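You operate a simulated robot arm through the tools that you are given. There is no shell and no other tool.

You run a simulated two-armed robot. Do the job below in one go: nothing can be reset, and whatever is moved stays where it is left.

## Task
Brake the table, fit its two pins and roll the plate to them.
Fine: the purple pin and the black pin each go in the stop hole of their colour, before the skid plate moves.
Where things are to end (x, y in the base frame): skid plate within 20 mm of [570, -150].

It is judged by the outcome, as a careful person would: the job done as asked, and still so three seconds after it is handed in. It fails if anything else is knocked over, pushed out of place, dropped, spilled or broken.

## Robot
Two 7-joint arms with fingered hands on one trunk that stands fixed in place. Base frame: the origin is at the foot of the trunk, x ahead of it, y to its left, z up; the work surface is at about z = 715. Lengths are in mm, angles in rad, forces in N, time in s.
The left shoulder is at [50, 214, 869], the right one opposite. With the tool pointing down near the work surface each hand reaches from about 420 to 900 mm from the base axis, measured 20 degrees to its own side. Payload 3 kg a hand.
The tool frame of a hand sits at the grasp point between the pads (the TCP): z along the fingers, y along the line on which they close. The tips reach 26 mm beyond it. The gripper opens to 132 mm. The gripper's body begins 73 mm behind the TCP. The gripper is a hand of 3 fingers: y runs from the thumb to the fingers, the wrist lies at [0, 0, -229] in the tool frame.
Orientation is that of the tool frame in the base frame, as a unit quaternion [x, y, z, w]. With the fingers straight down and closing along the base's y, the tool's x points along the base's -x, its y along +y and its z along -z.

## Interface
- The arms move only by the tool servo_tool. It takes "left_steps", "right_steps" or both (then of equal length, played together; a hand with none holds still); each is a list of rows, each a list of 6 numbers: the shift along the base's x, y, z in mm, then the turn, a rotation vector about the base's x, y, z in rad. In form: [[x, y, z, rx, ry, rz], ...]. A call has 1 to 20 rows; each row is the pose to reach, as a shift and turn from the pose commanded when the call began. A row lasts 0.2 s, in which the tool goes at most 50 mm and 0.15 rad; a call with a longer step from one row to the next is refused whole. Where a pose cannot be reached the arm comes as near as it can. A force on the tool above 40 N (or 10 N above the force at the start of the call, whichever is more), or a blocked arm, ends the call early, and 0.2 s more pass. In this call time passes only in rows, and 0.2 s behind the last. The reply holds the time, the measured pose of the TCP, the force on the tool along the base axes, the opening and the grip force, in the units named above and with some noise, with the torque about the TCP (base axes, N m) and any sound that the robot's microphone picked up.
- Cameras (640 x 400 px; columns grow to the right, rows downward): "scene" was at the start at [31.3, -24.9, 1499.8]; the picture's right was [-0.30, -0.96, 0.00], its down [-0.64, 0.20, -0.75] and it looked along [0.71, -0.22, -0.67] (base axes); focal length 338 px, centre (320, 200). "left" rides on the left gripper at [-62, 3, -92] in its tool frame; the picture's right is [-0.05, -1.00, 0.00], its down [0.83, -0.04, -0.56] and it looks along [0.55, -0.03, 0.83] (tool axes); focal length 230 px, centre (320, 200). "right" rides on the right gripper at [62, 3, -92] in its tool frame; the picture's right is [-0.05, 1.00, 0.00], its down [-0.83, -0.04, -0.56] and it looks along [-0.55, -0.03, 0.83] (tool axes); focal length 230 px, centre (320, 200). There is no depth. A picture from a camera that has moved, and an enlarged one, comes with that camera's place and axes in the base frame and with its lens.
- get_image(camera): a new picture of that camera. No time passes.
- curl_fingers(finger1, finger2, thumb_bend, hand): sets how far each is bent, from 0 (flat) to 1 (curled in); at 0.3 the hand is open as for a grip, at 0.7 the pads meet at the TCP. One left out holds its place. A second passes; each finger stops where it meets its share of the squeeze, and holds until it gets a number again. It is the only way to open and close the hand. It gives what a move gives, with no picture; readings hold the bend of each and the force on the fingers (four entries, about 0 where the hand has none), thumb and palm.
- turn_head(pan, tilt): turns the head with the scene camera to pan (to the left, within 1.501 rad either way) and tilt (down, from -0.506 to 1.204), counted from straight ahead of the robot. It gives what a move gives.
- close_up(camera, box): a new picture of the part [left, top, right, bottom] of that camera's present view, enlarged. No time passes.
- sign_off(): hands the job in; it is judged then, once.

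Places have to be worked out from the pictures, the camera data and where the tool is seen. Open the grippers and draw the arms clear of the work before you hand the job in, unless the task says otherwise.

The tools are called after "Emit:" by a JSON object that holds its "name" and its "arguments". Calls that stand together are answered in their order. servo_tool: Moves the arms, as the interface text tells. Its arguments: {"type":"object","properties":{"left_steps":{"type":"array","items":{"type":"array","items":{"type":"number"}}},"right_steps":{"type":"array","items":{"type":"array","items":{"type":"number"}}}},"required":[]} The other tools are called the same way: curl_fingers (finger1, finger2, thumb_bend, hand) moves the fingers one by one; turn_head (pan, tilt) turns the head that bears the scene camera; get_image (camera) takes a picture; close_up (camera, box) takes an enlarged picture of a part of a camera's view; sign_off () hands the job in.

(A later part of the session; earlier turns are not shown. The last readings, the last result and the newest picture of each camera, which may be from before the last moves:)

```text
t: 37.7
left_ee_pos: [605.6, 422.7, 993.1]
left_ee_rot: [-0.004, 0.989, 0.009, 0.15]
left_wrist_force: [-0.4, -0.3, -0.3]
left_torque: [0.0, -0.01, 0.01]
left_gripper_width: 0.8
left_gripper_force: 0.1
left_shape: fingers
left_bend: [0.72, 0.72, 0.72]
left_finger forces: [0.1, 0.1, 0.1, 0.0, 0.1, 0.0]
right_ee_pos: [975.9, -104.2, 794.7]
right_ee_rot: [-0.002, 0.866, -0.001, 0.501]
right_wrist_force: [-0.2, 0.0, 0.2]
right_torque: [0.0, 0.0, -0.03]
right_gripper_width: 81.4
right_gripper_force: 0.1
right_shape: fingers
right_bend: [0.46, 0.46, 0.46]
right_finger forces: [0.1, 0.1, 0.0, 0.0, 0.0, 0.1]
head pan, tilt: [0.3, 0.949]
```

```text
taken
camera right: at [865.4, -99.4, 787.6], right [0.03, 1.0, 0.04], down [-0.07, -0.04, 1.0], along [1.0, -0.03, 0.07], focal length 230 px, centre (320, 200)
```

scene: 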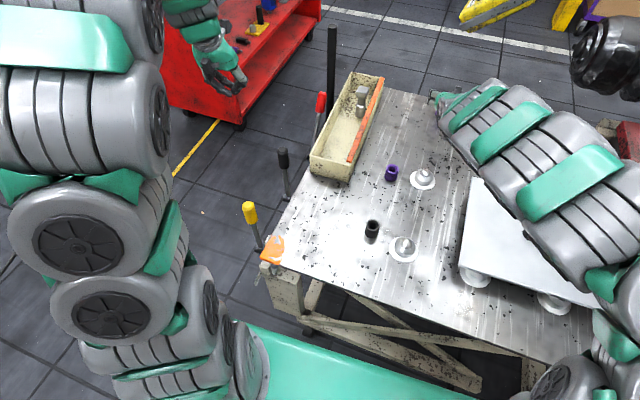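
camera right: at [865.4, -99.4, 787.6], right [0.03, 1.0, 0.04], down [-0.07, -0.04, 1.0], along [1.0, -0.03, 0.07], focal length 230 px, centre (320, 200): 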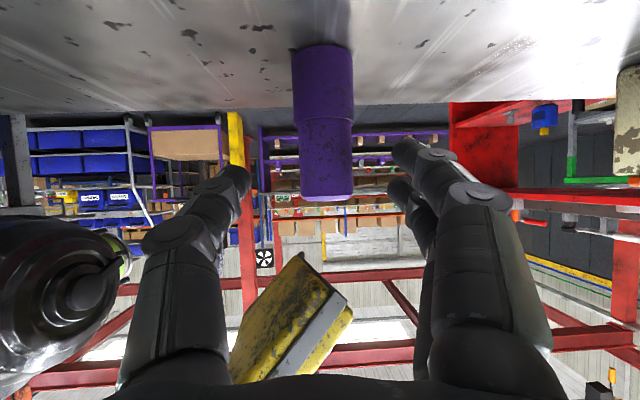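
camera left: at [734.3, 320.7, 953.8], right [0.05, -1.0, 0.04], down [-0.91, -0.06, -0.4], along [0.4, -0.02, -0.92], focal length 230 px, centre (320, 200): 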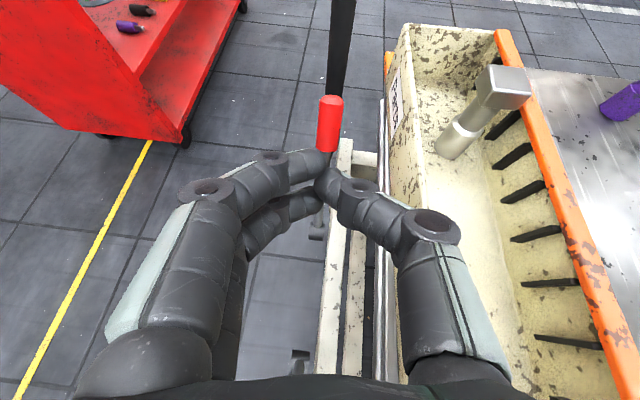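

Nearly there: the pin is centred within a few mm. Last 27 mm forward and 18 mm down, then I close.

Emit:
{"name": "servo_tool", "arguments": {"right_steps": [[14, 2, -9, 0, 0, 0], [27, 3, -18, 0, 0, 0]]}}

Emit:
{"name": "get_image", "arguments": {"camera": "right"}}

```text
t: 38.3
left_ee_pos: [604.8, 421.1, 993.1]
left_ee_rot: [-0.005, 0.989, 0.009, 0.15]
left_wrist_force: [-0.1, 0.3, -0.6]
left_torque: [0.0, -0.01, 0.0]
left_gripper_width: 0.3
left_gripper_force: 0.1
left_shape: fingers
left_bend: [0.72, 0.72, 0.72]
left_finger forces: [0.0, 0.1, 0.0, 0.0, 0.1, 0.0]
right_ee_pos: [1004.1, -100.8, 777.9]
right_ee_rot: [0.001, 0.864, -0.002, 0.503]
right_wrist_force: [0.7, 0.1, -0.5]
right_torque: [-0.01, 0.0, 0.0]
right_gripper_width: 81.3
right_gripper_force: 0.0
right_shape: fingers
right_bend: [0.46, 0.46, 0.46]
right_finger forces: [0.0, 0.1, 0.0, 0.0, 0.0, 0.0]
head pan, tilt: [0.3, 0.949]
```

```text
taken
camera right: at [892.3, -95.7, 770.6], right [0.03, 1.0, 0.04], down [-0.07, -0.04, 1.0], along [1.0, -0.03, 0.07], focal length 230 px, centre (320, 200)
```

right: 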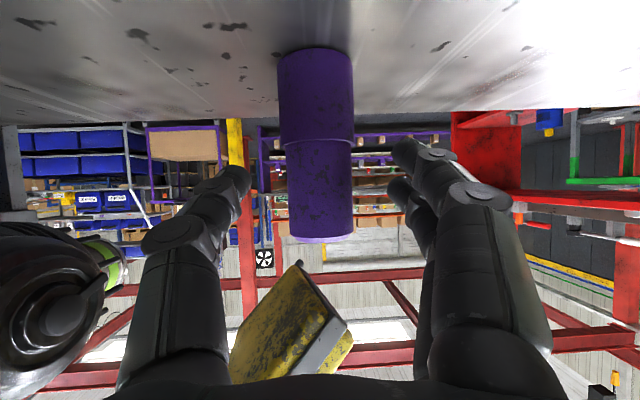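

The TCP is at the image centre and the pin's grip portion is exactly there. I close the right hand on it.

Emit:
{"name": "curl_fingers", "arguments": {"hand": "right", "finger1": 0.8, "finger2": 0.8, "thumb_bend": 0.75}}

Emit:
{"name": "get_image", "arguments": {"camera": "right"}}

```text
t: 39.3
left_ee_pos: [605.0, 423.3, 992.6]
left_ee_rot: [-0.005, 0.989, 0.009, 0.149]
left_wrist_force: [0.0, 0.1, 0.5]
left_torque: [-0.03, -0.02, 0.02]
left_gripper_width: 0.7
left_gripper_force: 0.0
left_shape: fingers
left_bend: [0.72, 0.72, 0.72]
left_finger forces: [0.0, 0.0, 0.0, 0.0, 0.0, 0.1]
right_ee_pos: [1003.5, -99.0, 779.1]
right_ee_rot: [-0.001, 0.865, 0.0, 0.502]
right_wrist_force: [8.5, 1.5, 11.5]
right_torque: [0.13, -0.11, 0.02]
right_gripper_width: 18.1
right_gripper_force: 16.7
right_shape: fingers
right_bend: [0.7, 0.76, 0.68]
right_finger forces: [11.0, 9.9, 0.1, 0.1, 13.4, 0.1]
head pan, tilt: [0.3, 0.949]
```

```text
taken
camera right: at [892.2, -94.6, 771.1], right [0.02, 1.0, 0.04], down [-0.07, -0.04, 1.0], along [1.0, -0.03, 0.07], focal length 230 px, centre (320, 200)
```

right: 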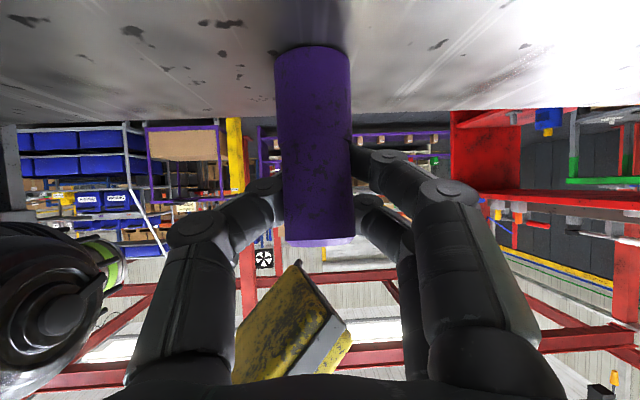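

The view changed slightly; I zoom in to check how the pin sits in the grip before lifting.

Emit:
{"name": "close_up", "arguments": {"camera": "right", "box": [240, 30, 400, 260]}}

Emit:
{"name": "close_up", "arguments": {"camera": "scene", "box": [400, 70, 500, 140]}}

```text
1.74 times, centred on (320, 145) of right
camera zoom: at [892.2, -94.6, 771.1], right [0.02, 1.0, 0.04], down [-0.07, -0.04, 1.0], along [1.0, -0.03, 0.07], focal length 400 px, centre (320, 296)
```

zoom: 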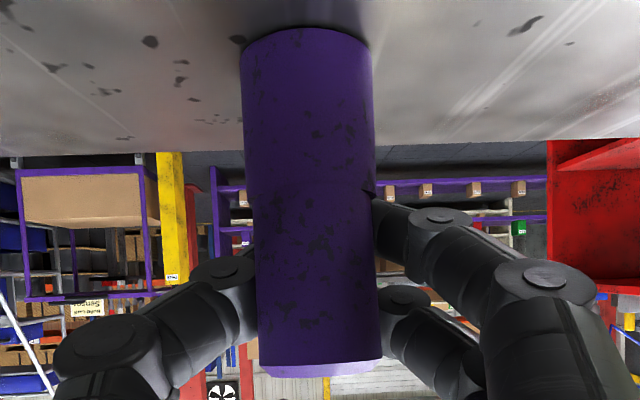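

```text
5.71 times, centred on (450, 105) of scene
camera zoom: at [20.6, 21.5, 1482.4], right [0.3, -0.96, 0.0], down [-0.78, -0.24, -0.58], along [0.56, 0.17, -0.81], focal length 1934 px, centre (-423, 743)
```

zoom: 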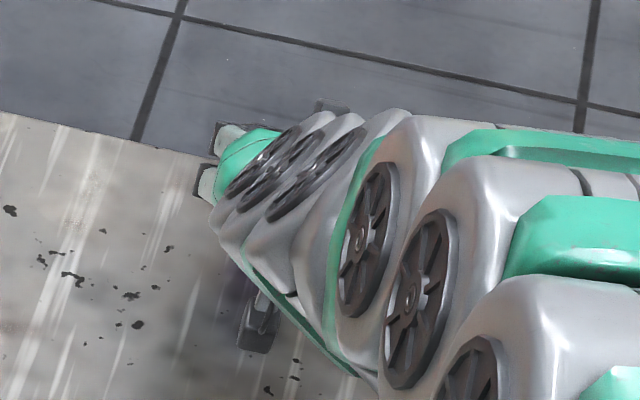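

Grip is on with ~17 N. I lift 25 mm straight up to see whether the pin comes out of its stand.

Emit:
{"name": "servo_tool", "arguments": {"right_steps": [[0, 0, 8, 0, 0, 0], [0, 0, 16, 0, 0, 0], [0, 0, 25, 0, 0, 0]]}}

Emit:
{"name": "get_image", "arguments": {"camera": "right"}}

```text
t: 40.1
left_ee_pos: [604.8, 421.9, 993.7]
left_ee_rot: [-0.006, 0.989, 0.009, 0.15]
left_wrist_force: [-0.2, 1.1, -0.3]
left_torque: [0.0, 0.01, 0.0]
left_gripper_width: 0.9
left_gripper_force: 0.0
left_shape: fingers
left_bend: [0.72, 0.72, 0.72]
left_finger forces: [0.0, 0.1, 0.0, 0.0, 0.1, 0.0]
right_ee_pos: [1003.2, -99.1, 800.1]
right_ee_rot: [0.0, 0.866, -0.001, 0.5]
right_wrist_force: [6.9, 1.1, -3.8]
right_torque: [0.07, -0.12, 0.05]
right_gripper_width: 7.5
right_gripper_force: 4.2
right_shape: fingers
right_bend: [0.71, 0.79, 0.71]
right_finger forces: [5.6, 0.0, 0.1, 0.0, 2.3, 0.0]
head pan, tilt: [0.3, 0.949]
```

```text
taken
camera right: at [891.5, -95.5, 792.8], right [0.03, 1.0, 0.04], down [-0.07, -0.04, 1.0], along [1.0, -0.03, 0.07], focal length 230 px, centre (320, 200)
```

right: 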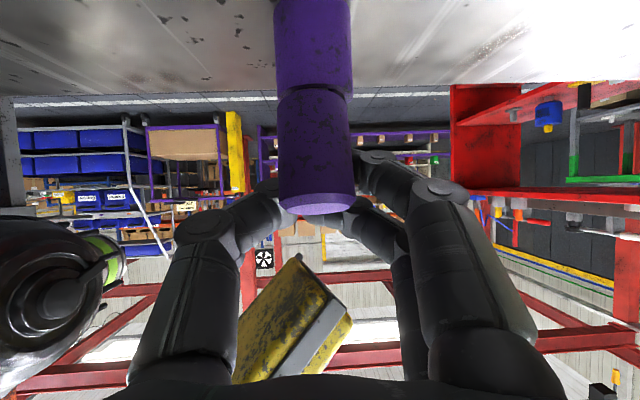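

The grip slipped upward and the pin stayed. I zoom to see its state.

Emit:
{"name": "close_up", "arguments": {"camera": "right", "box": [230, 0, 410, 240]}}

```text
1.67 times, centred on (320, 120) of right
camera zoom: at [891.5, -95.5, 792.8], right [0.03, 1.0, 0.04], down [-0.07, -0.04, 1.0], along [1.0, -0.03, 0.07], focal length 384 px, centre (320, 333)
```

zoom: 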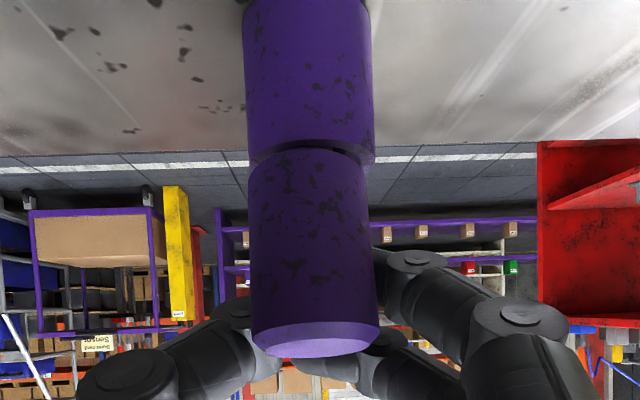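

The pin did come up a little but tilted toward the hand and jammed; my grip hooked behind it and pulled it over. I open the fingers so it settles back, and check.

Emit:
{"name": "curl_fingers", "arguments": {"hand": "right", "finger1": 0.46, "finger2": 0.46, "thumb_bend": 0.46}}

Emit:
{"name": "close_up", "arguments": {"camera": "right", "box": [200, 0, 440, 240]}}

```text
t: 41.1
left_ee_pos: [605.2, 422.3, 992.7]
left_ee_rot: [-0.005, 0.989, 0.009, 0.15]
left_wrist_force: [0.4, 0.6, -0.3]
left_torque: [-0.03, 0.03, 0.0]
left_gripper_width: 0.7
left_gripper_force: 0.0
left_shape: fingers
left_bend: [0.72, 0.72, 0.72]
left_finger forces: [0.1, 0.0, 0.0, 0.1, 0.1, 0.1]
right_ee_pos: [1001.8, -99.0, 801.0]
right_ee_rot: [0.0, 0.865, -0.001, 0.501]
right_wrist_force: [0.0, 0.5, 0.4]
right_torque: [0.0, -0.01, 0.0]
right_gripper_width: 80.6
right_gripper_force: 0.2
right_shape: fingers
right_bend: [0.46, 0.46, 0.46]
right_finger forces: [0.0, 0.0, 0.0, 0.1, 0.0, 0.0]
head pan, tilt: [0.3, 0.949]
```

```text
1.67 times, centred on (320, 120) of right
camera zoom: at [891.7, -95.3, 793.3], right [0.03, 1.0, 0.04], down [-0.07, -0.04, 1.0], along [1.0, -0.03, 0.07], focal length 384 px, centre (320, 333)
```

zoom: 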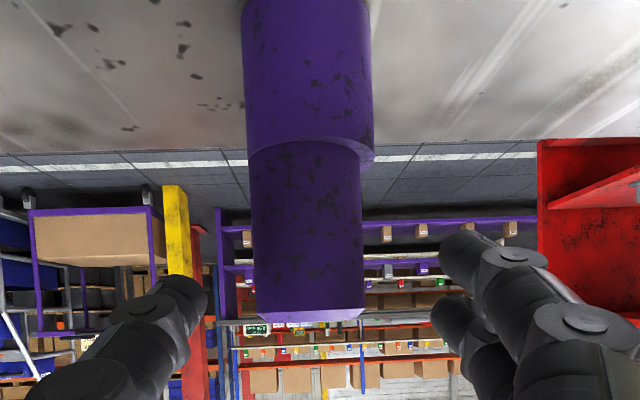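

The pin dropped back upright in its socket. I regrip with the hand about 11 mm further back so the fingertips pinch at the pin's widest line instead of hooking behind it.

Emit:
{"name": "servo_tool", "arguments": {"right_steps": [[-10, -3, -6, 0, 0, 0], [-10, -3, -18, 0, 0, 0]]}}

Emit:
{"name": "get_image", "arguments": {"camera": "right"}}

```text
t: 41.7
left_ee_pos: [605.4, 422.4, 993.7]
left_ee_rot: [-0.006, 0.989, 0.009, 0.15]
left_wrist_force: [-0.5, 0.2, -0.5]
left_torque: [0.0, 0.01, -0.01]
left_gripper_width: 0.8
left_gripper_force: 0.0
left_shape: fingers
left_bend: [0.72, 0.72, 0.72]
left_finger forces: [0.0, 0.0, 0.1, 0.0, 0.1, 0.0]
right_ee_pos: [992.0, -101.9, 781.1]
right_ee_rot: [-0.001, 0.865, -0.001, 0.501]
right_wrist_force: [0.5, -0.3, -0.4]
right_torque: [0.02, 0.03, 0.0]
right_gripper_width: 80.5
right_gripper_force: 0.1
right_shape: fingers
right_bend: [0.46, 0.46, 0.46]
right_finger forces: [0.0, 0.1, 0.0, 0.0, 0.1, 0.1]
head pan, tilt: [0.3, 0.949]
```

```text
taken
camera right: at [881.7, -98.1, 774.3], right [0.02, 1.0, 0.04], down [-0.07, -0.04, 1.0], along [1.0, -0.03, 0.07], focal length 230 px, centre (320, 200)
```

right: 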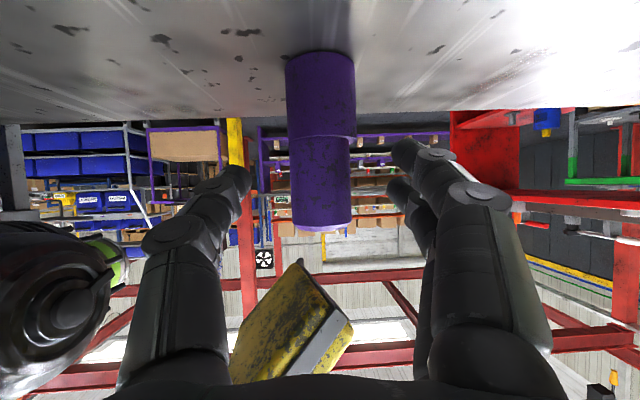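

Pin centred at column 321. I close gently first to see where the contact comes and what side force it makes.

Emit:
{"name": "curl_fingers", "arguments": {"hand": "right", "finger1": 0.63, "finger2": 0.63, "thumb_bend": 0.63}}

Emit:
{"name": "close_up", "arguments": {"camera": "right", "box": [200, 20, 440, 260]}}

```text
t: 42.7
left_ee_pos: [605.1, 421.8, 992.0]
left_ee_rot: [-0.006, 0.989, 0.009, 0.149]
left_wrist_force: [-0.3, -0.2, -1.5]
left_torque: [0.0, 0.0, 0.02]
left_gripper_width: 0.6
left_gripper_force: 0.1
left_shape: fingers
left_bend: [0.72, 0.72, 0.72]
left_finger forces: [0.1, 0.1, 0.0, 0.0, 0.1, 0.0]
right_ee_pos: [994.0, -102.3, 781.2]
right_ee_rot: [0.0, 0.866, -0.001, 0.501]
right_wrist_force: [-0.7, 1.0, 0.8]
right_torque: [0.06, 0.06, 0.03]
right_gripper_width: 31.8
right_gripper_force: 1.4
right_shape: fingers
right_bend: [0.61, 0.62, 0.62]
right_finger forces: [1.7, 0.4, 0.0, 0.0, 1.6, 0.0]
head pan, tilt: [0.3, 0.949]
```

```text
1.67 times, centred on (320, 140) of right
camera zoom: at [881.8, -98.3, 774.6], right [0.03, 1.0, 0.04], down [-0.07, -0.04, 1.0], along [1.0, -0.03, 0.07], focal length 384 px, centre (320, 300)
```

zoom: 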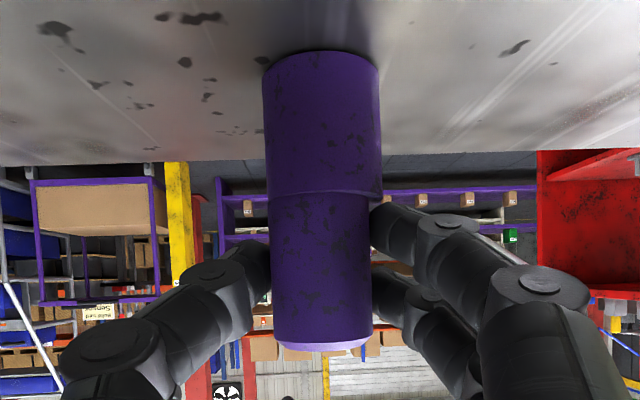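

Contact at width 31.8 mm = the pin's diameter, with almost no side force. Now the full squeeze.

Emit:
{"name": "curl_fingers", "arguments": {"hand": "right", "finger1": 0.75, "finger2": 0.75, "thumb_bend": 0.75}}

Emit:
{"name": "close_up", "arguments": {"camera": "right", "box": [200, 20, 440, 260]}}

```text
t: 43.7
left_ee_pos: [605.8, 421.6, 992.5]
left_ee_rot: [-0.006, 0.989, 0.009, 0.149]
left_wrist_force: [0.1, 0.0, -0.3]
left_torque: [0.01, -0.01, 0.0]
left_gripper_width: 0.7
left_gripper_force: 0.0
left_shape: fingers
left_bend: [0.72, 0.72, 0.72]
left_finger forces: [0.0, 0.1, 0.1, 0.0, 0.0, 0.0]
right_ee_pos: [991.7, -101.6, 782.6]
right_ee_rot: [-0.001, 0.865, 0.0, 0.501]
right_wrist_force: [1.1, 0.5, 2.2]
right_torque: [0.0, 0.01, 0.0]
right_gripper_width: 28.4
right_gripper_force: 17.2
right_shape: fingers
right_bend: [0.63, 0.67, 0.66]
right_finger forces: [10.0, 8.0, 0.0, 0.0, 17.1, 0.0]
head pan, tilt: [0.3, 0.949]
```

```text
1.67 times, centred on (320, 140) of right
camera zoom: at [881.9, -98.3, 774.9], right [0.03, 1.0, 0.04], down [-0.07, -0.04, 1.0], along [1.0, -0.03, 0.07], focal length 384 px, centre (320, 300)
```

zoom: 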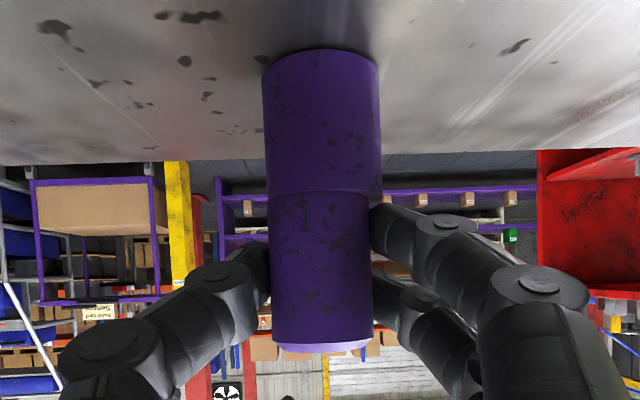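

Full squeeze (17 N) now with nearly zero side load. I lift straight up in small steps.

Emit:
{"name": "servo_tool", "arguments": {"right_steps": [[0, 0, 5, 0, 0, 0], [0, 0, 10, 0, 0, 0], [0, 0, 15, 0, 0, 0]]}}

Emit:
{"name": "close_up", "arguments": {"camera": "right", "box": [200, 0, 440, 240]}}

```text
t: 44.5
left_ee_pos: [604.3, 422.6, 994.0]
left_ee_rot: [-0.006, 0.989, 0.009, 0.15]
left_wrist_force: [0.6, -0.1, -0.3]
left_torque: [0.0, 0.04, -0.01]
left_gripper_width: 0.6
left_gripper_force: 0.1
left_shape: fingers
left_bend: [0.72, 0.72, 0.72]
left_finger forces: [0.1, 0.1, 0.1, 0.0, 0.0, 0.1]
right_ee_pos: [992.8, -102.9, 796.6]
right_ee_rot: [0.0, 0.865, -0.001, 0.501]
right_wrist_force: [-0.8, 0.6, -1.6]
right_torque: [0.02, 0.01, -0.03]
right_gripper_width: 28.7
right_gripper_force: 17.2
right_shape: fingers
right_bend: [0.63, 0.67, 0.66]
right_finger forces: [10.3, 7.3, 0.0, 0.0, 16.7, 0.0]
head pan, tilt: [0.3, 0.949]
```

```text
1.67 times, centred on (320, 120) of right
camera zoom: at [881.9, -98.3, 789.8], right [0.03, 1.0, 0.04], down [-0.07, -0.04, 1.0], along [1.0, -0.03, 0.07], focal length 384 px, centre (320, 333)
```

zoom: 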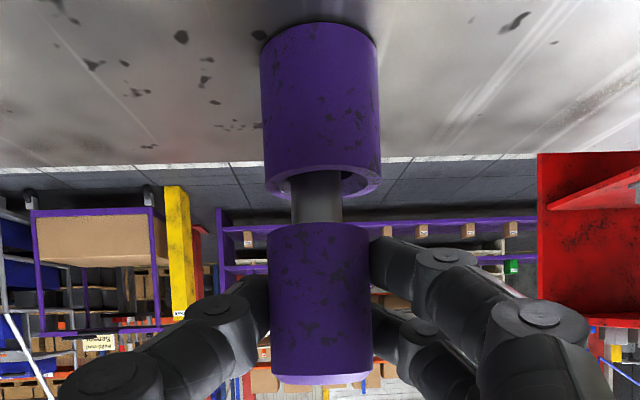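

It lifts cleanly: a dark shank of about 16 mm comes out of the socket (stop hole is ~20 mm). I keep lifting until the shank is clear.

Emit:
{"name": "servo_tool", "arguments": {"right_steps": [[0, 0, 10, 0, 0, 0], [0, 0, 20, 0, 0, 0], [0, 0, 32, 0, 0, 0], [0, 0, 45, 0, 0, 0], [0, 0, 60, 0, 0, 0]]}}

Emit:
{"name": "get_image", "arguments": {"camera": "right"}}

Emit:
{"name": "get_image", "arguments": {"camera": "scene"}}

```text
t: 45.7
left_ee_pos: [606.1, 422.4, 993.7]
left_ee_rot: [-0.005, 0.989, 0.009, 0.15]
left_wrist_force: [0.3, -0.3, 0.2]
left_torque: [-0.02, 0.01, -0.01]
left_gripper_width: 0.8
left_gripper_force: 0.0
left_shape: fingers
left_bend: [0.72, 0.72, 0.72]
left_finger forces: [0.1, 0.0, 0.1, 0.1, 0.0, 0.0]
right_ee_pos: [993.7, -102.7, 857.5]
right_ee_rot: [0.0, 0.865, -0.001, 0.502]
right_wrist_force: [-0.1, 0.2, -2.3]
right_torque: [0.01, 0.01, -0.03]
right_gripper_width: 28.6
right_gripper_force: 16.3
right_shape: fingers
right_bend: [0.63, 0.68, 0.66]
right_finger forces: [9.8, 6.6, 0.0, 0.0, 16.7, 0.1]
head pan, tilt: [0.3, 0.949]
```

```text
taken
camera right: at [882.8, -98.3, 850.4], right [0.03, 1.0, 0.04], down [-0.07, -0.04, 1.0], along [1.0, -0.03, 0.07], focal length 230 px, centre (320, 200)
```

right: 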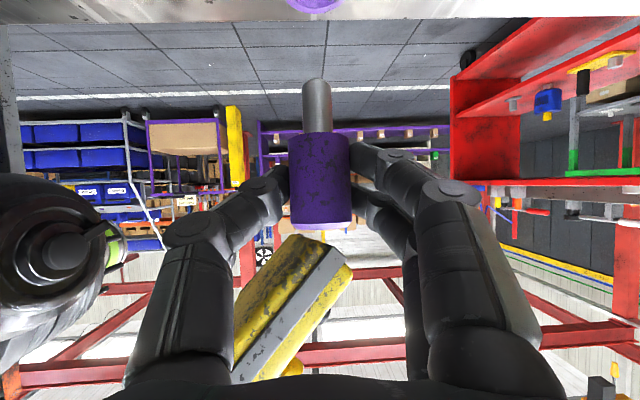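

```text
taken
```

scene: 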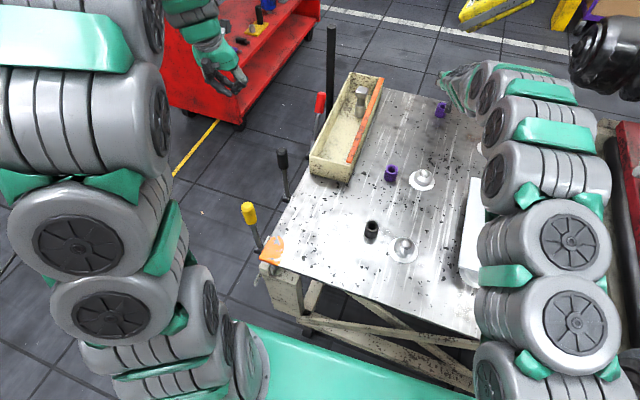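

The pin is free: grip 47 mm long, shank about 28 mm long and ~16 mm thick with a rounded end, hanging vertical. I carry it at height to above the purple stop hole (about (684, 15)), turning the hand 0.6 rad in yaw so the arm stays on its own side.

Emit:
{"name": "servo_tool", "arguments": {"right_steps": [[-20, 8, 5, 0, 0, 0.05], [-46, 16, 10, 0, 0, 0.1], [-74, 26, 10, 0, 0, 0.15], [-102, 36, 10, 0, 0, 0.2], [-130, 46, 10, 0, 0, 0.25], [-158, 56, 10, 0, 0, 0.3], [-186, 66, 10, 0, 0, 0.35], [-214, 76, 10, 0, 0, 0.4], [-242, 86, 10, 0, 0, 0.45], [-270, 96, 10, 0, 0, 0.5], [-298, 104, 5, 0, 0, 0.55], [-318, 112, 0, 0, 0, 0.6]]}}

Emit:
{"name": "get_image", "arguments": {"camera": "right"}}

Emit:
{"name": "get_image", "arguments": {"camera": "scene"}}

```text
t: 48.3
left_ee_pos: [605.2, 421.2, 993.7]
left_ee_rot: [-0.006, 0.989, 0.01, 0.149]
left_wrist_force: [-0.4, 1.3, -0.2]
left_torque: [0.03, -0.02, -0.01]
left_gripper_width: 0.5
left_gripper_force: 0.1
left_shape: fingers
left_bend: [0.72, 0.72, 0.72]
left_finger forces: [0.1, 0.1, 0.1, 0.0, 0.1, 0.1]
right_ee_pos: [674.5, 10.7, 857.3]
right_ee_rot: [-0.257, 0.826, 0.149, 0.478]
right_wrist_force: [-0.3, 0.0, -1.9]
right_torque: [0.02, 0.01, 0.0]
right_gripper_width: 27.4
right_gripper_force: 15.2
right_shape: fingers
right_bend: [0.63, 0.7, 0.67]
right_finger forces: [10.1, 5.6, 0.1, 0.0, 14.2, 0.0]
head pan, tilt: [0.3, 0.949]
```

```text
taken
camera right: at [581.5, -48.7, 850.4], right [-0.54, 0.84, 0.04], down [-0.03, -0.07, 1.0], along [0.84, 0.54, 0.07], focal length 230 px, centre (320, 200)
```

right: 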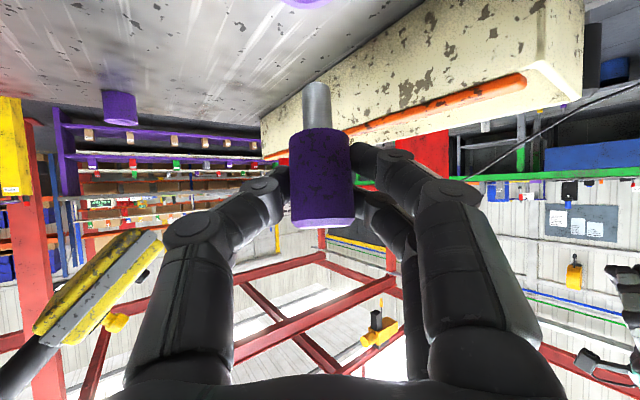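

```text
taken
```

scene: 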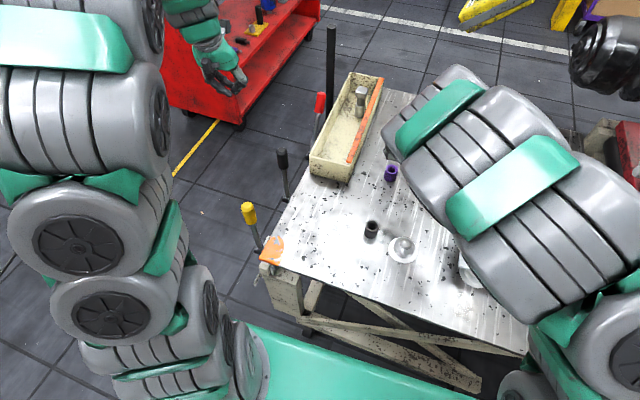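

The bushing rim is just at the top of the view (below the pin). I check what the left camera sees for a second viewing direction.

Emit:
{"name": "get_image", "arguments": {"camera": "left"}}

Emit:
{"name": "servo_tool", "arguments": {"right_steps": [[0, 0, -10, 0, 0, 0], [0, 0, -20, 0, 0, 0], [0, 0, -30, 0, 0, 0]]}}

Emit:
{"name": "get_image", "arguments": {"camera": "right"}}

```text
taken
camera left: at [636.5, 423.5, 1099.6], right [0.06, -1.0, 0.0], down [-0.96, -0.06, 0.28], along [-0.28, -0.02, -0.96], focal length 230 px, centre (320, 200)
```

left: 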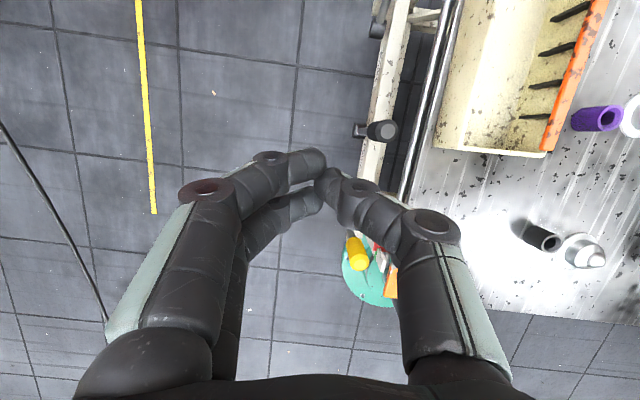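

```text
t: 49.1
left_ee_pos: [606.3, 421.7, 993.3]
left_ee_rot: [-0.006, 0.989, 0.009, 0.15]
left_wrist_force: [-0.6, -0.5, 0.7]
left_torque: [0.02, 0.0, -0.01]
left_gripper_width: 0.7
left_gripper_force: 0.1
left_shape: fingers
left_bend: [0.72, 0.72, 0.72]
left_finger forces: [0.0, 0.1, 0.0, 0.0, 0.0, 0.0]
right_ee_pos: [675.6, 10.6, 827.5]
right_ee_rot: [-0.256, 0.827, 0.147, 0.479]
right_wrist_force: [-0.7, -0.1, -0.9]
right_torque: [-0.02, 0.01, 0.01]
right_gripper_width: 27.6
right_gripper_force: 14.6
right_shape: fingers
right_bend: [0.63, 0.7, 0.67]
right_finger forces: [10.0, 5.5, 0.0, 0.0, 14.1, 0.0]
head pan, tilt: [0.3, 0.949]
```

```text
taken
camera right: at [581.6, -48.3, 819.2], right [-0.54, 0.84, 0.04], down [-0.03, -0.07, 1.0], along [0.84, 0.54, 0.07], focal length 230 px, centre (320, 200)
```

right: 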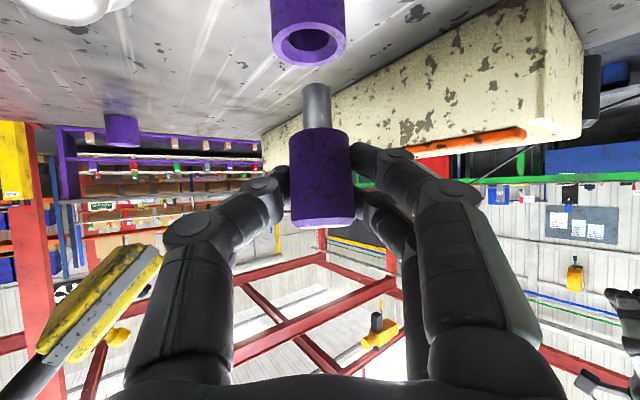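

Now the hole's top face is visible just under the shank. I zoom in to measure the sideways and depth alignment.

Emit:
{"name": "close_up", "arguments": {"camera": "right", "box": [240, 0, 400, 100]}}

Emit:
{"name": "close_up", "arguments": {"camera": "right", "box": [260, 60, 380, 240]}}

```text
4.00 times, centred on (320, 50) of right
camera zoom: at [581.6, -48.3, 819.2], right [-0.54, 0.84, 0.04], down [-0.03, -0.07, 1.0], along [0.84, 0.54, 0.07], focal length 920 px, centre (320, 800)
```

zoom: 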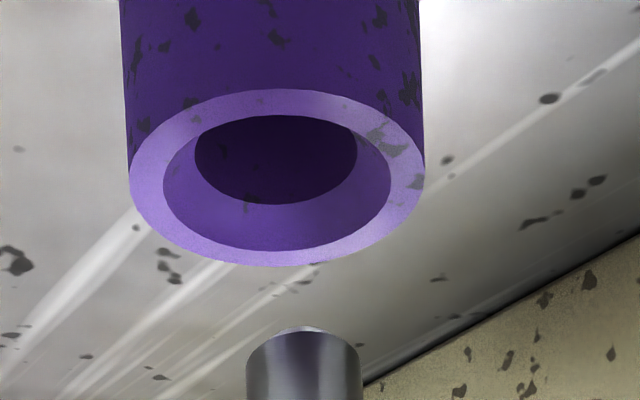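

```text
2.22 times, centred on (320, 150) of right
camera zoom: at [581.6, -48.3, 819.2], right [-0.54, 0.84, 0.04], down [-0.03, -0.07, 1.0], along [0.84, 0.54, 0.07], focal length 511 px, centre (320, 311)
```

zoom: 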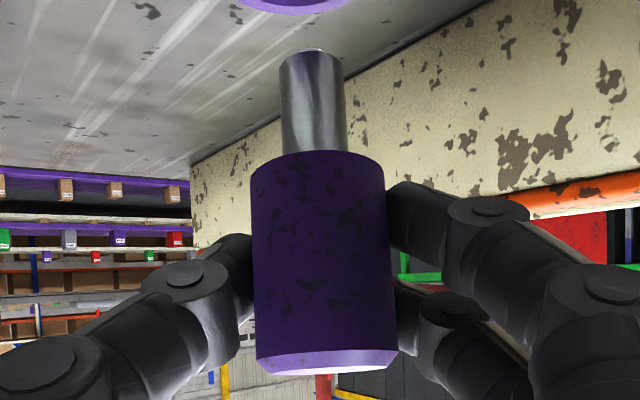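

Relative to the shank, the hole centre is about 2 mm to the image left and about 7 mm nearer to the camera. I shift the pin accordingly and go 8 mm lower, then check again.

Emit:
{"name": "servo_tool", "arguments": {"right_steps": [[-2.5, -2.5, 0, 0, 0, 0], [-5, -5.3, 0, 0, 0, 0], [-5, -5.3, -7, 0, 0, 0]]}}

Emit:
{"name": "close_up", "arguments": {"camera": "right", "box": [240, 0, 400, 100]}}

Emit:
{"name": "close_up", "arguments": {"camera": "right", "box": [260, 60, 380, 240]}}

```text
t: 49.9
left_ee_pos: [605.5, 421.4, 993.1]
left_ee_rot: [-0.006, 0.989, 0.009, 0.15]
left_wrist_force: [0.4, -0.7, -0.4]
left_torque: [-0.01, 0.0, -0.06]
left_gripper_width: 0.6
left_gripper_force: 0.1
left_shape: fingers
left_bend: [0.72, 0.72, 0.72]
left_finger forces: [0.0, 0.0, 0.0, 0.1, 0.0, 0.0]
right_ee_pos: [668.4, 5.3, 820.6]
right_ee_rot: [-0.257, 0.826, 0.148, 0.479]
right_wrist_force: [0.6, -0.2, -1.8]
right_torque: [-0.01, 0.05, -0.01]
right_gripper_width: 27.4
right_gripper_force: 14.2
right_shape: fingers
right_bend: [0.63, 0.7, 0.67]
right_finger forces: [9.9, 5.6, 0.1, 0.0, 14.1, 0.1]
head pan, tilt: [0.3, 0.949]
```

```text
4.00 times, centred on (320, 50) of right
camera zoom: at [576.2, -53.9, 812.7], right [-0.54, 0.84, 0.04], down [-0.03, -0.07, 1.0], along [0.84, 0.54, 0.07], focal length 920 px, centre (320, 800)
```

zoom: 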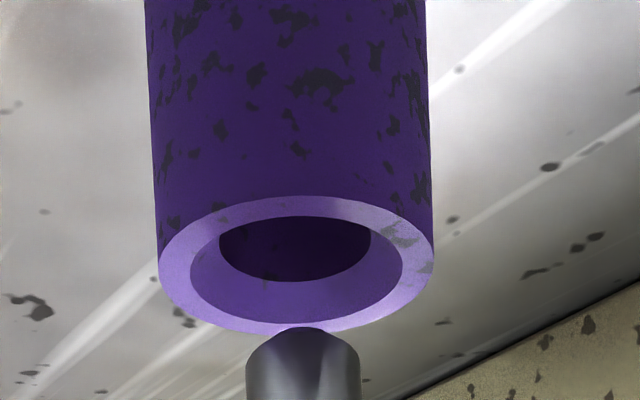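

```text
2.22 times, centred on (320, 150) of right
camera zoom: at [576.2, -53.9, 812.7], right [-0.54, 0.84, 0.04], down [-0.03, -0.07, 1.0], along [0.84, 0.54, 0.07], focal length 511 px, centre (320, 311)
```

zoom: 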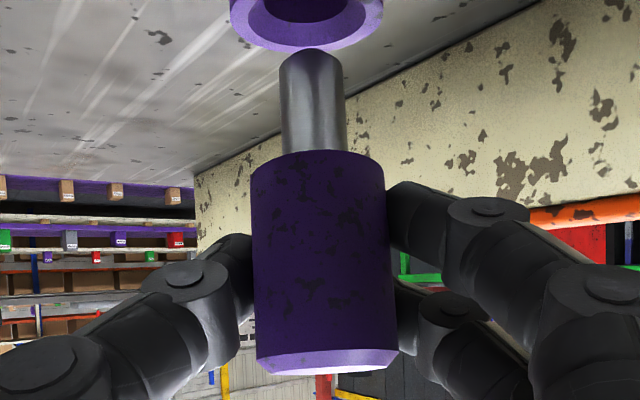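

Alignment is now within about 1 mm both ways. I lower in steps into the hole, watching the force.

Emit:
{"name": "servo_tool", "arguments": {"right_steps": [[0, 0, -5, 0, 0, 0], [0, 0, -10, 0, 0, 0], [0, 0, -14, 0, 0, 0], [0, 0, -18, 0, 0, 0]]}}

Emit:
{"name": "close_up", "arguments": {"camera": "right", "box": [240, 20, 400, 240]}}

```text
t: 50.9
left_ee_pos: [605.2, 422.2, 994.2]
left_ee_rot: [-0.006, 0.989, 0.01, 0.149]
left_wrist_force: [0.8, 0.1, -0.1]
left_torque: [-0.02, 0.01, -0.02]
left_gripper_width: 0.8
left_gripper_force: 0.1
left_shape: fingers
left_bend: [0.72, 0.72, 0.72]
left_finger forces: [0.0, 0.0, 0.1, 0.0, 0.1, 0.0]
right_ee_pos: [669.9, 5.2, 802.3]
right_ee_rot: [-0.256, 0.826, 0.148, 0.479]
right_wrist_force: [-2.7, 0.3, -1.0]
right_torque: [0.01, 0.1, 0.02]
right_gripper_width: 27.3
right_gripper_force: 16.1
right_shape: fingers
right_bend: [0.63, 0.7, 0.67]
right_finger forces: [10.9, 7.1, 0.1, 0.1, 13.7, 0.0]
head pan, tilt: [0.3, 0.949]
```

```text
1.82 times, centred on (320, 130) of right
camera zoom: at [576.4, -54.3, 794.4], right [-0.54, 0.84, 0.04], down [-0.03, -0.07, 1.0], along [0.84, 0.54, 0.07], focal length 418 px, centre (320, 327)
```

zoom: 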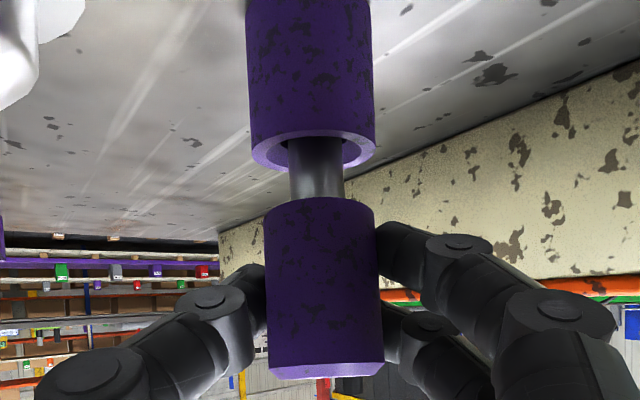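

The shank is in the hole with only a ~3 N side force. I continue down to seat it.

Emit:
{"name": "servo_tool", "arguments": {"right_steps": [[-0.5, 0, -5, 0, 0, 0], [-0.5, 0, -10, 0, 0, 0], [-0.5, 0, -14, 0, 0, 0], [-0.5, 0, -18, 0, 0, 0]]}}

Emit:
{"name": "close_up", "arguments": {"camera": "right", "box": [240, 20, 400, 240]}}

```text
t: 51.9
left_ee_pos: [605.3, 422.2, 992.1]
left_ee_rot: [-0.005, 0.989, 0.009, 0.149]
left_wrist_force: [-0.1, -0.8, 0.3]
left_torque: [-0.02, -0.01, -0.02]
left_gripper_width: 0.8
left_gripper_force: 0.0
left_shape: fingers
left_bend: [0.72, 0.72, 0.72]
left_finger forces: [0.1, 0.1, 0.0, 0.0, 0.0, 0.0]
right_ee_pos: [668.5, 3.6, 785.2]
right_ee_rot: [-0.257, 0.826, 0.148, 0.48]
right_wrist_force: [0.0, 0.5, 3.6]
right_torque: [-0.01, 0.0, -0.01]
right_gripper_width: 27.2
right_gripper_force: 16.6
right_shape: fingers
right_bend: [0.63, 0.7, 0.67]
right_finger forces: [10.4, 8.1, 0.1, 0.0, 14.8, 0.0]
head pan, tilt: [0.3, 0.949]
```

```text
1.82 times, centred on (320, 130) of right
camera zoom: at [575.8, -54.4, 777.1], right [-0.54, 0.84, 0.04], down [-0.03, -0.07, 1.0], along [0.84, 0.54, 0.07], focal length 418 px, centre (320, 327)
```

zoom: 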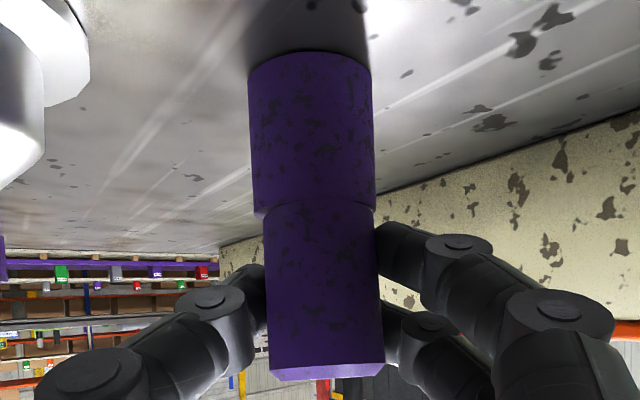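

Seated: the grip rests on the bushing with ~5 N upward reaction. I open the hand.

Emit:
{"name": "curl_fingers", "arguments": {"hand": "right", "finger1": 0.46, "finger2": 0.46, "thumb_bend": 0.46}}

Emit:
{"name": "close_up", "arguments": {"camera": "right", "box": [200, 20, 440, 240]}}

```text
t: 52.9
left_ee_pos: [605.5, 421.4, 992.9]
left_ee_rot: [-0.006, 0.989, 0.009, 0.15]
left_wrist_force: [0.1, 0.4, 0.1]
left_torque: [-0.03, 0.03, 0.01]
left_gripper_width: 0.8
left_gripper_force: 0.0
left_shape: fingers
left_bend: [0.72, 0.72, 0.72]
left_finger forces: [0.0, 0.0, 0.1, 0.0, 0.0, 0.1]
right_ee_pos: [667.8, 4.8, 783.9]
right_ee_rot: [-0.256, 0.826, 0.148, 0.479]
right_wrist_force: [-0.1, 0.0, 0.5]
right_torque: [0.0, 0.01, 0.0]
right_gripper_width: 80.6
right_gripper_force: 0.0
right_shape: fingers
right_bend: [0.46, 0.46, 0.46]
right_finger forces: [0.1, 0.1, 0.1, 0.1, 0.1, 0.0]
head pan, tilt: [0.3, 0.949]
```

```text
1.82 times, centred on (320, 130) of right
camera zoom: at [575.5, -54.6, 776.6], right [-0.54, 0.84, 0.04], down [-0.03, -0.07, 1.0], along [0.84, 0.54, 0.07], focal length 418 px, centre (320, 327)
```

zoom: 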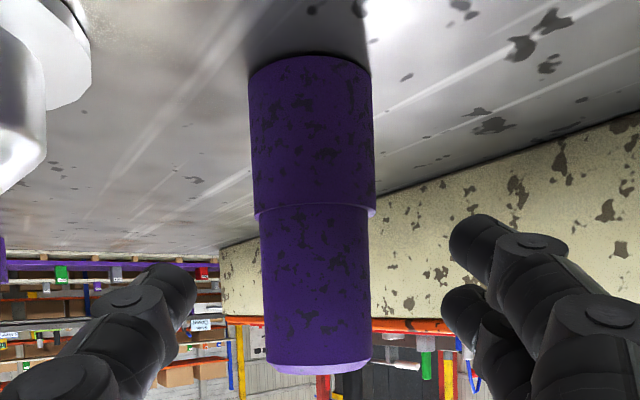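

The purple pin stands seated in its purple hole. I back away along the tool axis and rise.

Emit:
{"name": "servo_tool", "arguments": {"right_steps": [[-18, -12, 13, 0, 0, 0], [-40, -27, 28, 0, 0, 0], [-65, -44, 45, 0, 0, 0], [-75, -55, 75, 0, 0, 0], [-75, -75, 110, 0, 0, -0.1], [-60, -100, 150, 0, 0, -0.22]]}}

Emit:
{"name": "get_image", "arguments": {"camera": "scene"}}

Emit:
{"name": "close_up", "arguments": {"camera": "scene", "box": [360, 130, 440, 190]}}

```text
t: 54.3
left_ee_pos: [605.4, 421.8, 991.9]
left_ee_rot: [-0.006, 0.989, 0.009, 0.149]
left_wrist_force: [0.1, 0.4, -0.4]
left_torque: [0.01, 0.03, 0.03]
left_gripper_width: 0.6
left_gripper_force: 0.1
left_shape: fingers
left_bend: [0.72, 0.72, 0.72]
left_finger forces: [0.0, 0.0, 0.0, 0.0, 0.1, 0.0]
right_ee_pos: [644.9, -72.1, 929.5]
right_ee_rot: [-0.193, 0.843, 0.112, 0.489]
right_wrist_force: [-0.2, -0.7, -0.3]
right_torque: [0.02, 0.02, 0.03]
right_gripper_width: 81.3
right_gripper_force: 0.0
right_shape: fingers
right_bend: [0.46, 0.46, 0.46]
right_finger forces: [0.1, 0.0, 0.0, 0.0, 0.1, 0.0]
right hand out of reach, approached as far as the arm can: row 2, 3, 4, 5, 6
head pan, tilt: [0.3, 0.949]
```

```text
taken
```

scene: 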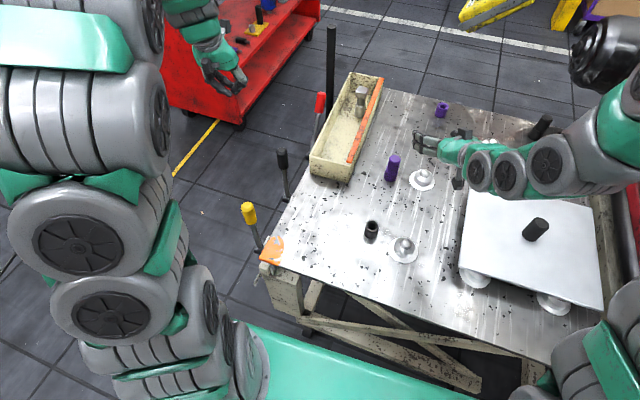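

```text
6.67 times, centred on (400, 160) of scene
camera zoom: at [20.9, 21.5, 1482.4], right [0.3, -0.96, 0.0], down [-0.78, -0.24, -0.58], along [0.56, 0.17, -0.81], focal length 2256 px, centre (-213, 467)
```

zoom: 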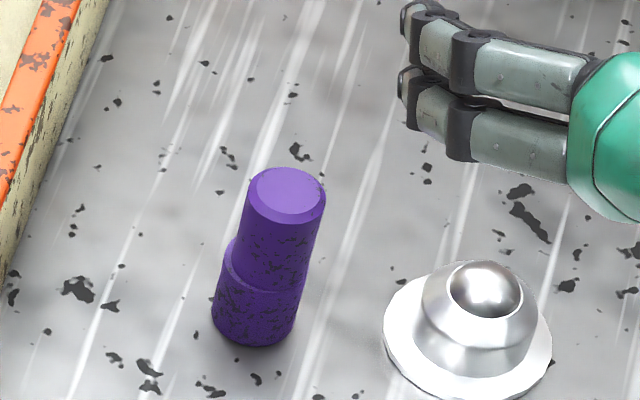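

The purple pin is well seated. For the black hole (about (487, 28)) the wrist would be too near the body at this yaw, so I test in free air whether the right arm can hold the same tilt with the tool pointing toward +y above that hole.

Emit:
{"name": "servo_tool", "arguments": {"right_steps": [[0, 0, 15, 0, 0, 0.12], [-10, 5, 20, 0, 0, 0.24], [-25, 12, 20, 0, 0, 0.36], [-45, 22, 20, 0, 0, 0.48], [-65, 33, 20, 0, 0, 0.6], [-88, 45, 20, 0, 0, 0.72], [-110, 58, 20, 0, 0, 0.84], [-135, 72, 20, 0, 0, 0.96], [-158, 89, 20, 0, 0, 1.08]]}}

Emit:
{"name": "get_image", "arguments": {"camera": "scene"}}

Emit:
{"name": "get_image", "arguments": {"camera": "right"}}

```text
t: 56.3
left_ee_pos: [605.2, 422.5, 993.2]
left_ee_rot: [-0.006, 0.989, 0.01, 0.15]
left_wrist_force: [-0.9, 0.1, 0.6]
left_torque: [-0.01, 0.02, 0.01]
left_gripper_width: 0.7
left_gripper_force: 0.1
left_shape: fingers
left_bend: [0.72, 0.72, 0.72]
left_finger forces: [0.0, 0.0, 0.0, 0.0, 0.1, 0.1]
right_ee_pos: [487.9, 16.5, 951.2]
right_ee_rot: [-0.6, 0.623, 0.347, 0.362]
right_wrist_force: [-0.5, 0.4, -0.3]
right_torque: [-0.02, 0.03, -0.01]
right_gripper_width: 81.5
right_gripper_force: 0.0
right_shape: fingers
right_bend: [0.46, 0.46, 0.46]
right_finger forces: [0.0, 0.0, 0.0, 0.0, 0.0, 0.1]
head pan, tilt: [0.3, 0.949]
```

```text
taken
```

scene: 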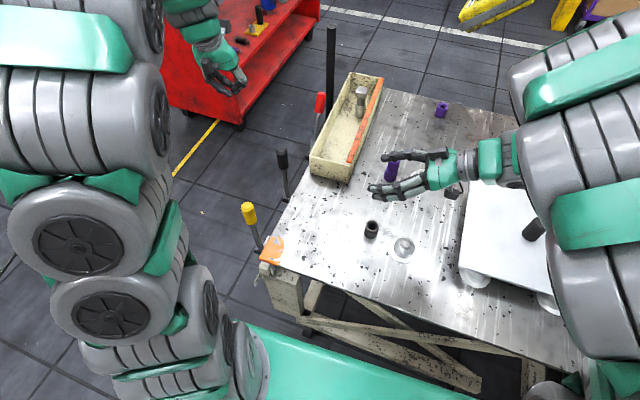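

```text
taken
camera right: at [481.0, -92.8, 943.8], right [-1.0, 0.06, 0.04], down [0.04, -0.07, 1.0], along [0.07, 1.0, 0.07], focal length 230 px, centre (320, 200)
```

right: 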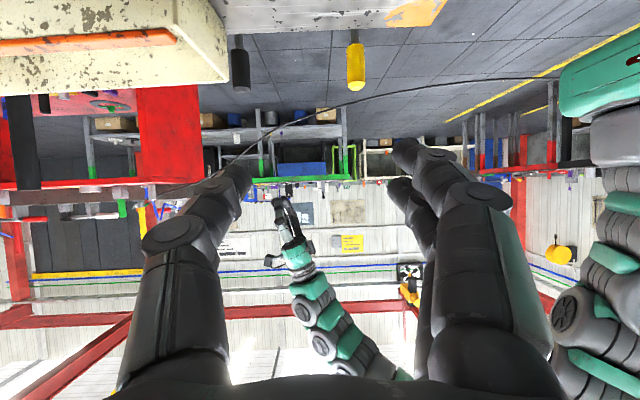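

That pose is reachable. I check it also works lower down, near the insertion height, watching reach and clearance over the plate.

Emit:
{"name": "servo_tool", "arguments": {"right_steps": [[0, 0, -30, 0, 0, 0], [0, 0, -60, 0, 0, 0], [0, 0, -90, 0, 0, 0], [0, 0, -115, 0, 0, 0]]}}

Emit:
{"name": "get_image", "arguments": {"camera": "scene"}}

Emit:
{"name": "get_image", "arguments": {"camera": "right"}}

```text
t: 57.3
left_ee_pos: [604.7, 422.3, 992.3]
left_ee_rot: [-0.005, 0.989, 0.01, 0.149]
left_wrist_force: [0.2, -1.0, 0.3]
left_torque: [-0.03, -0.01, -0.02]
left_gripper_width: 0.6
left_gripper_force: 0.0
left_shape: fingers
left_bend: [0.72, 0.72, 0.72]
left_finger forces: [0.0, 0.0, 0.0, 0.1, 0.0, 0.0]
right_ee_pos: [488.9, 17.4, 834.8]
right_ee_rot: [-0.6, 0.624, 0.347, 0.361]
right_wrist_force: [-0.2, -0.3, -0.1]
right_torque: [0.0, -0.01, -0.03]
right_gripper_width: 81.2
right_gripper_force: 0.2
right_shape: fingers
right_bend: [0.46, 0.46, 0.46]
right_finger forces: [0.0, 0.0, 0.0, 0.0, 0.1, 0.1]
head pan, tilt: [0.3, 0.949]
```

```text
taken
```

scene: 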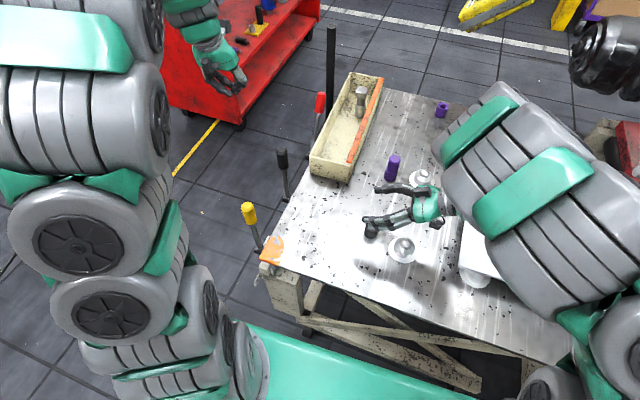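

```text
taken
camera right: at [481.7, -92.9, 827.6], right [-1.0, 0.07, 0.04], down [0.04, -0.07, 1.0], along [0.07, 1.0, 0.07], focal length 230 px, centre (320, 200)
```

right: 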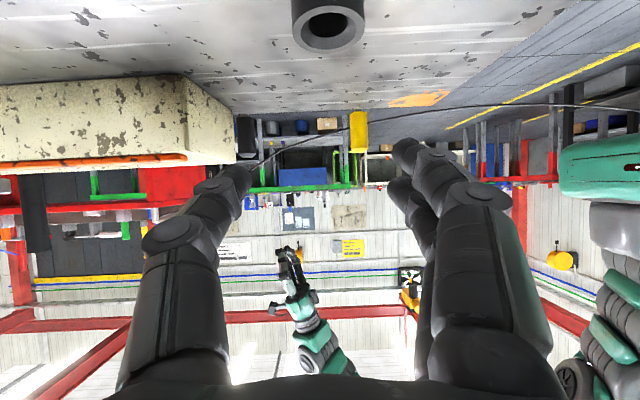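

Reach is fine there. While here, I measure the black hole's position in the wrist camera.

Emit:
{"name": "close_up", "arguments": {"camera": "right", "box": [260, 0, 400, 80]}}

```text
4.57 times, centred on (330, 40) of right
camera zoom: at [481.7, -92.9, 827.6], right [-1.0, 0.07, 0.04], down [0.04, -0.07, 1.0], along [0.07, 1.0, 0.07], focal length 1052 px, centre (274, 931)
```

zoom: 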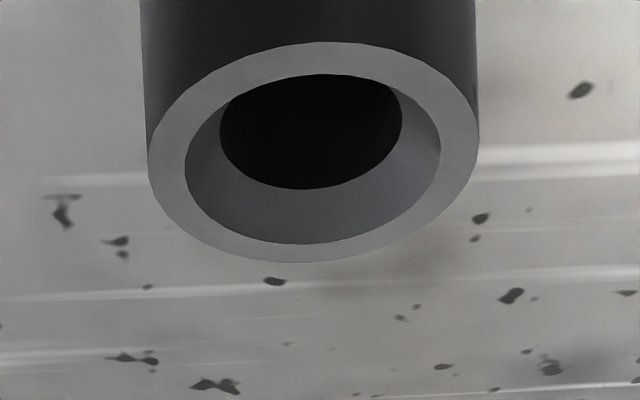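

The black hole is at about (482, 26). Now I raise the hand and carry it back over to a pre-grasp point near the black pin (about (980, -398)).

Emit:
{"name": "servo_tool", "arguments": {"right_steps": [[0, -5, 40, 0, 0, 0], [0, -10, 80, 0, 0, -0.1], [10, -20, 115, 0, 0, -0.22], [35, -35, 120, 0, 0, -0.34], [60, -50, 120, 0, 0, -0.46], [85, -65, 120, 0, 0, -0.58], [110, -85, 120, 0, 0, -0.7], [135, -105, 120, 0, 0, -0.82], [160, -130, 120, 0, 0, -0.94], [190, -160, 120, 0, 0, -1.06], [220, -195, 120, 0, 0, -1.18], [250, -230, 120, 0, 0, -1.3], [278, -268, 117, 0, 0, -1.42], [303, -306, 110, 0, 0, -1.54], [328, -346, 100, 0, 0, -1.63], [350, -380, 80, 0, 0, -1.63], [365, -400, 50, 0, 0, -1.63], [370, -403, 25, 0, 0, -1.63]]}}

Emit:
{"name": "get_image", "arguments": {"camera": "right"}}

Emit:
{"name": "get_image", "arguments": {"camera": "scene"}}

```text
t: 61.1
left_ee_pos: [606.3, 421.8, 992.2]
left_ee_rot: [-0.006, 0.989, 0.009, 0.149]
left_wrist_force: [0.0, -0.3, 0.2]
left_torque: [0.01, 0.02, 0.01]
left_gripper_width: 0.7
left_gripper_force: 0.1
left_shape: fingers
left_bend: [0.72, 0.72, 0.72]
left_finger forces: [0.0, 0.1, 0.0, 0.0, 0.0, 0.0]
right_ee_pos: [860.0, -387.8, 858.3]
right_ee_rot: [0.043, 0.865, -0.025, 0.5]
right_wrist_force: [0.5, 0.5, 0.3]
right_torque: [0.0, -0.04, 0.02]
right_gripper_width: 81.0
right_gripper_force: 0.0
right_shape: fingers
right_bend: [0.46, 0.46, 0.46]
right_finger forces: [0.1, 0.0, 0.0, 0.0, 0.1, 0.0]
head pan, tilt: [0.3, 0.949]
```

```text
taken
camera right: at [750.5, -372.0, 851.2], right [0.12, 0.99, 0.04], down [-0.07, -0.04, 1.0], along [0.99, -0.13, 0.07], focal length 230 px, centre (320, 200)
```

right: 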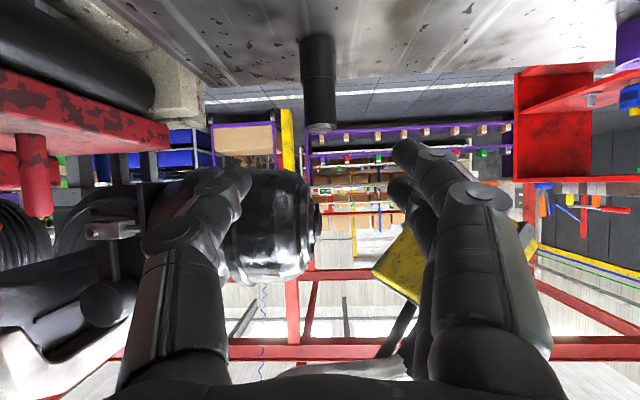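

```text
taken
```

scene: 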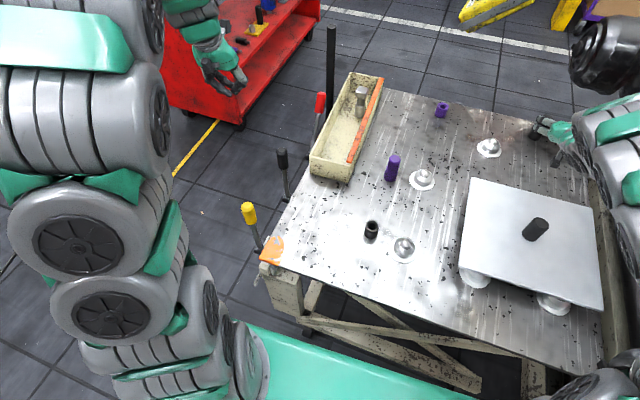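

Black pin in view, slightly left of centre. I zoom for alignment.

Emit:
{"name": "close_up", "arguments": {"camera": "right", "box": [260, 20, 380, 140]}}

```text
3.33 times, centred on (320, 80) of right
camera zoom: at [750.5, -372.0, 851.2], right [0.12, 0.99, 0.04], down [-0.07, -0.04, 1.0], along [0.99, -0.13, 0.07], focal length 767 px, centre (320, 600)
```

zoom: 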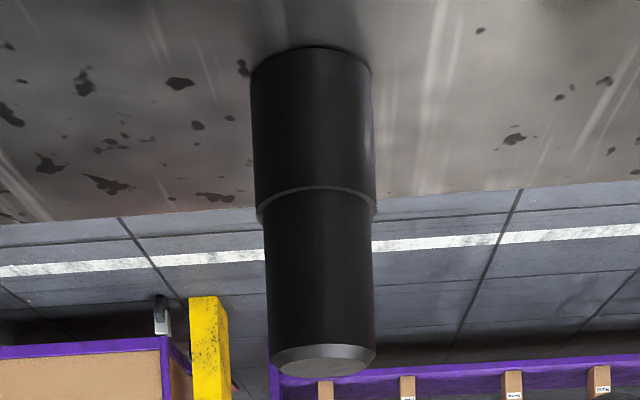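

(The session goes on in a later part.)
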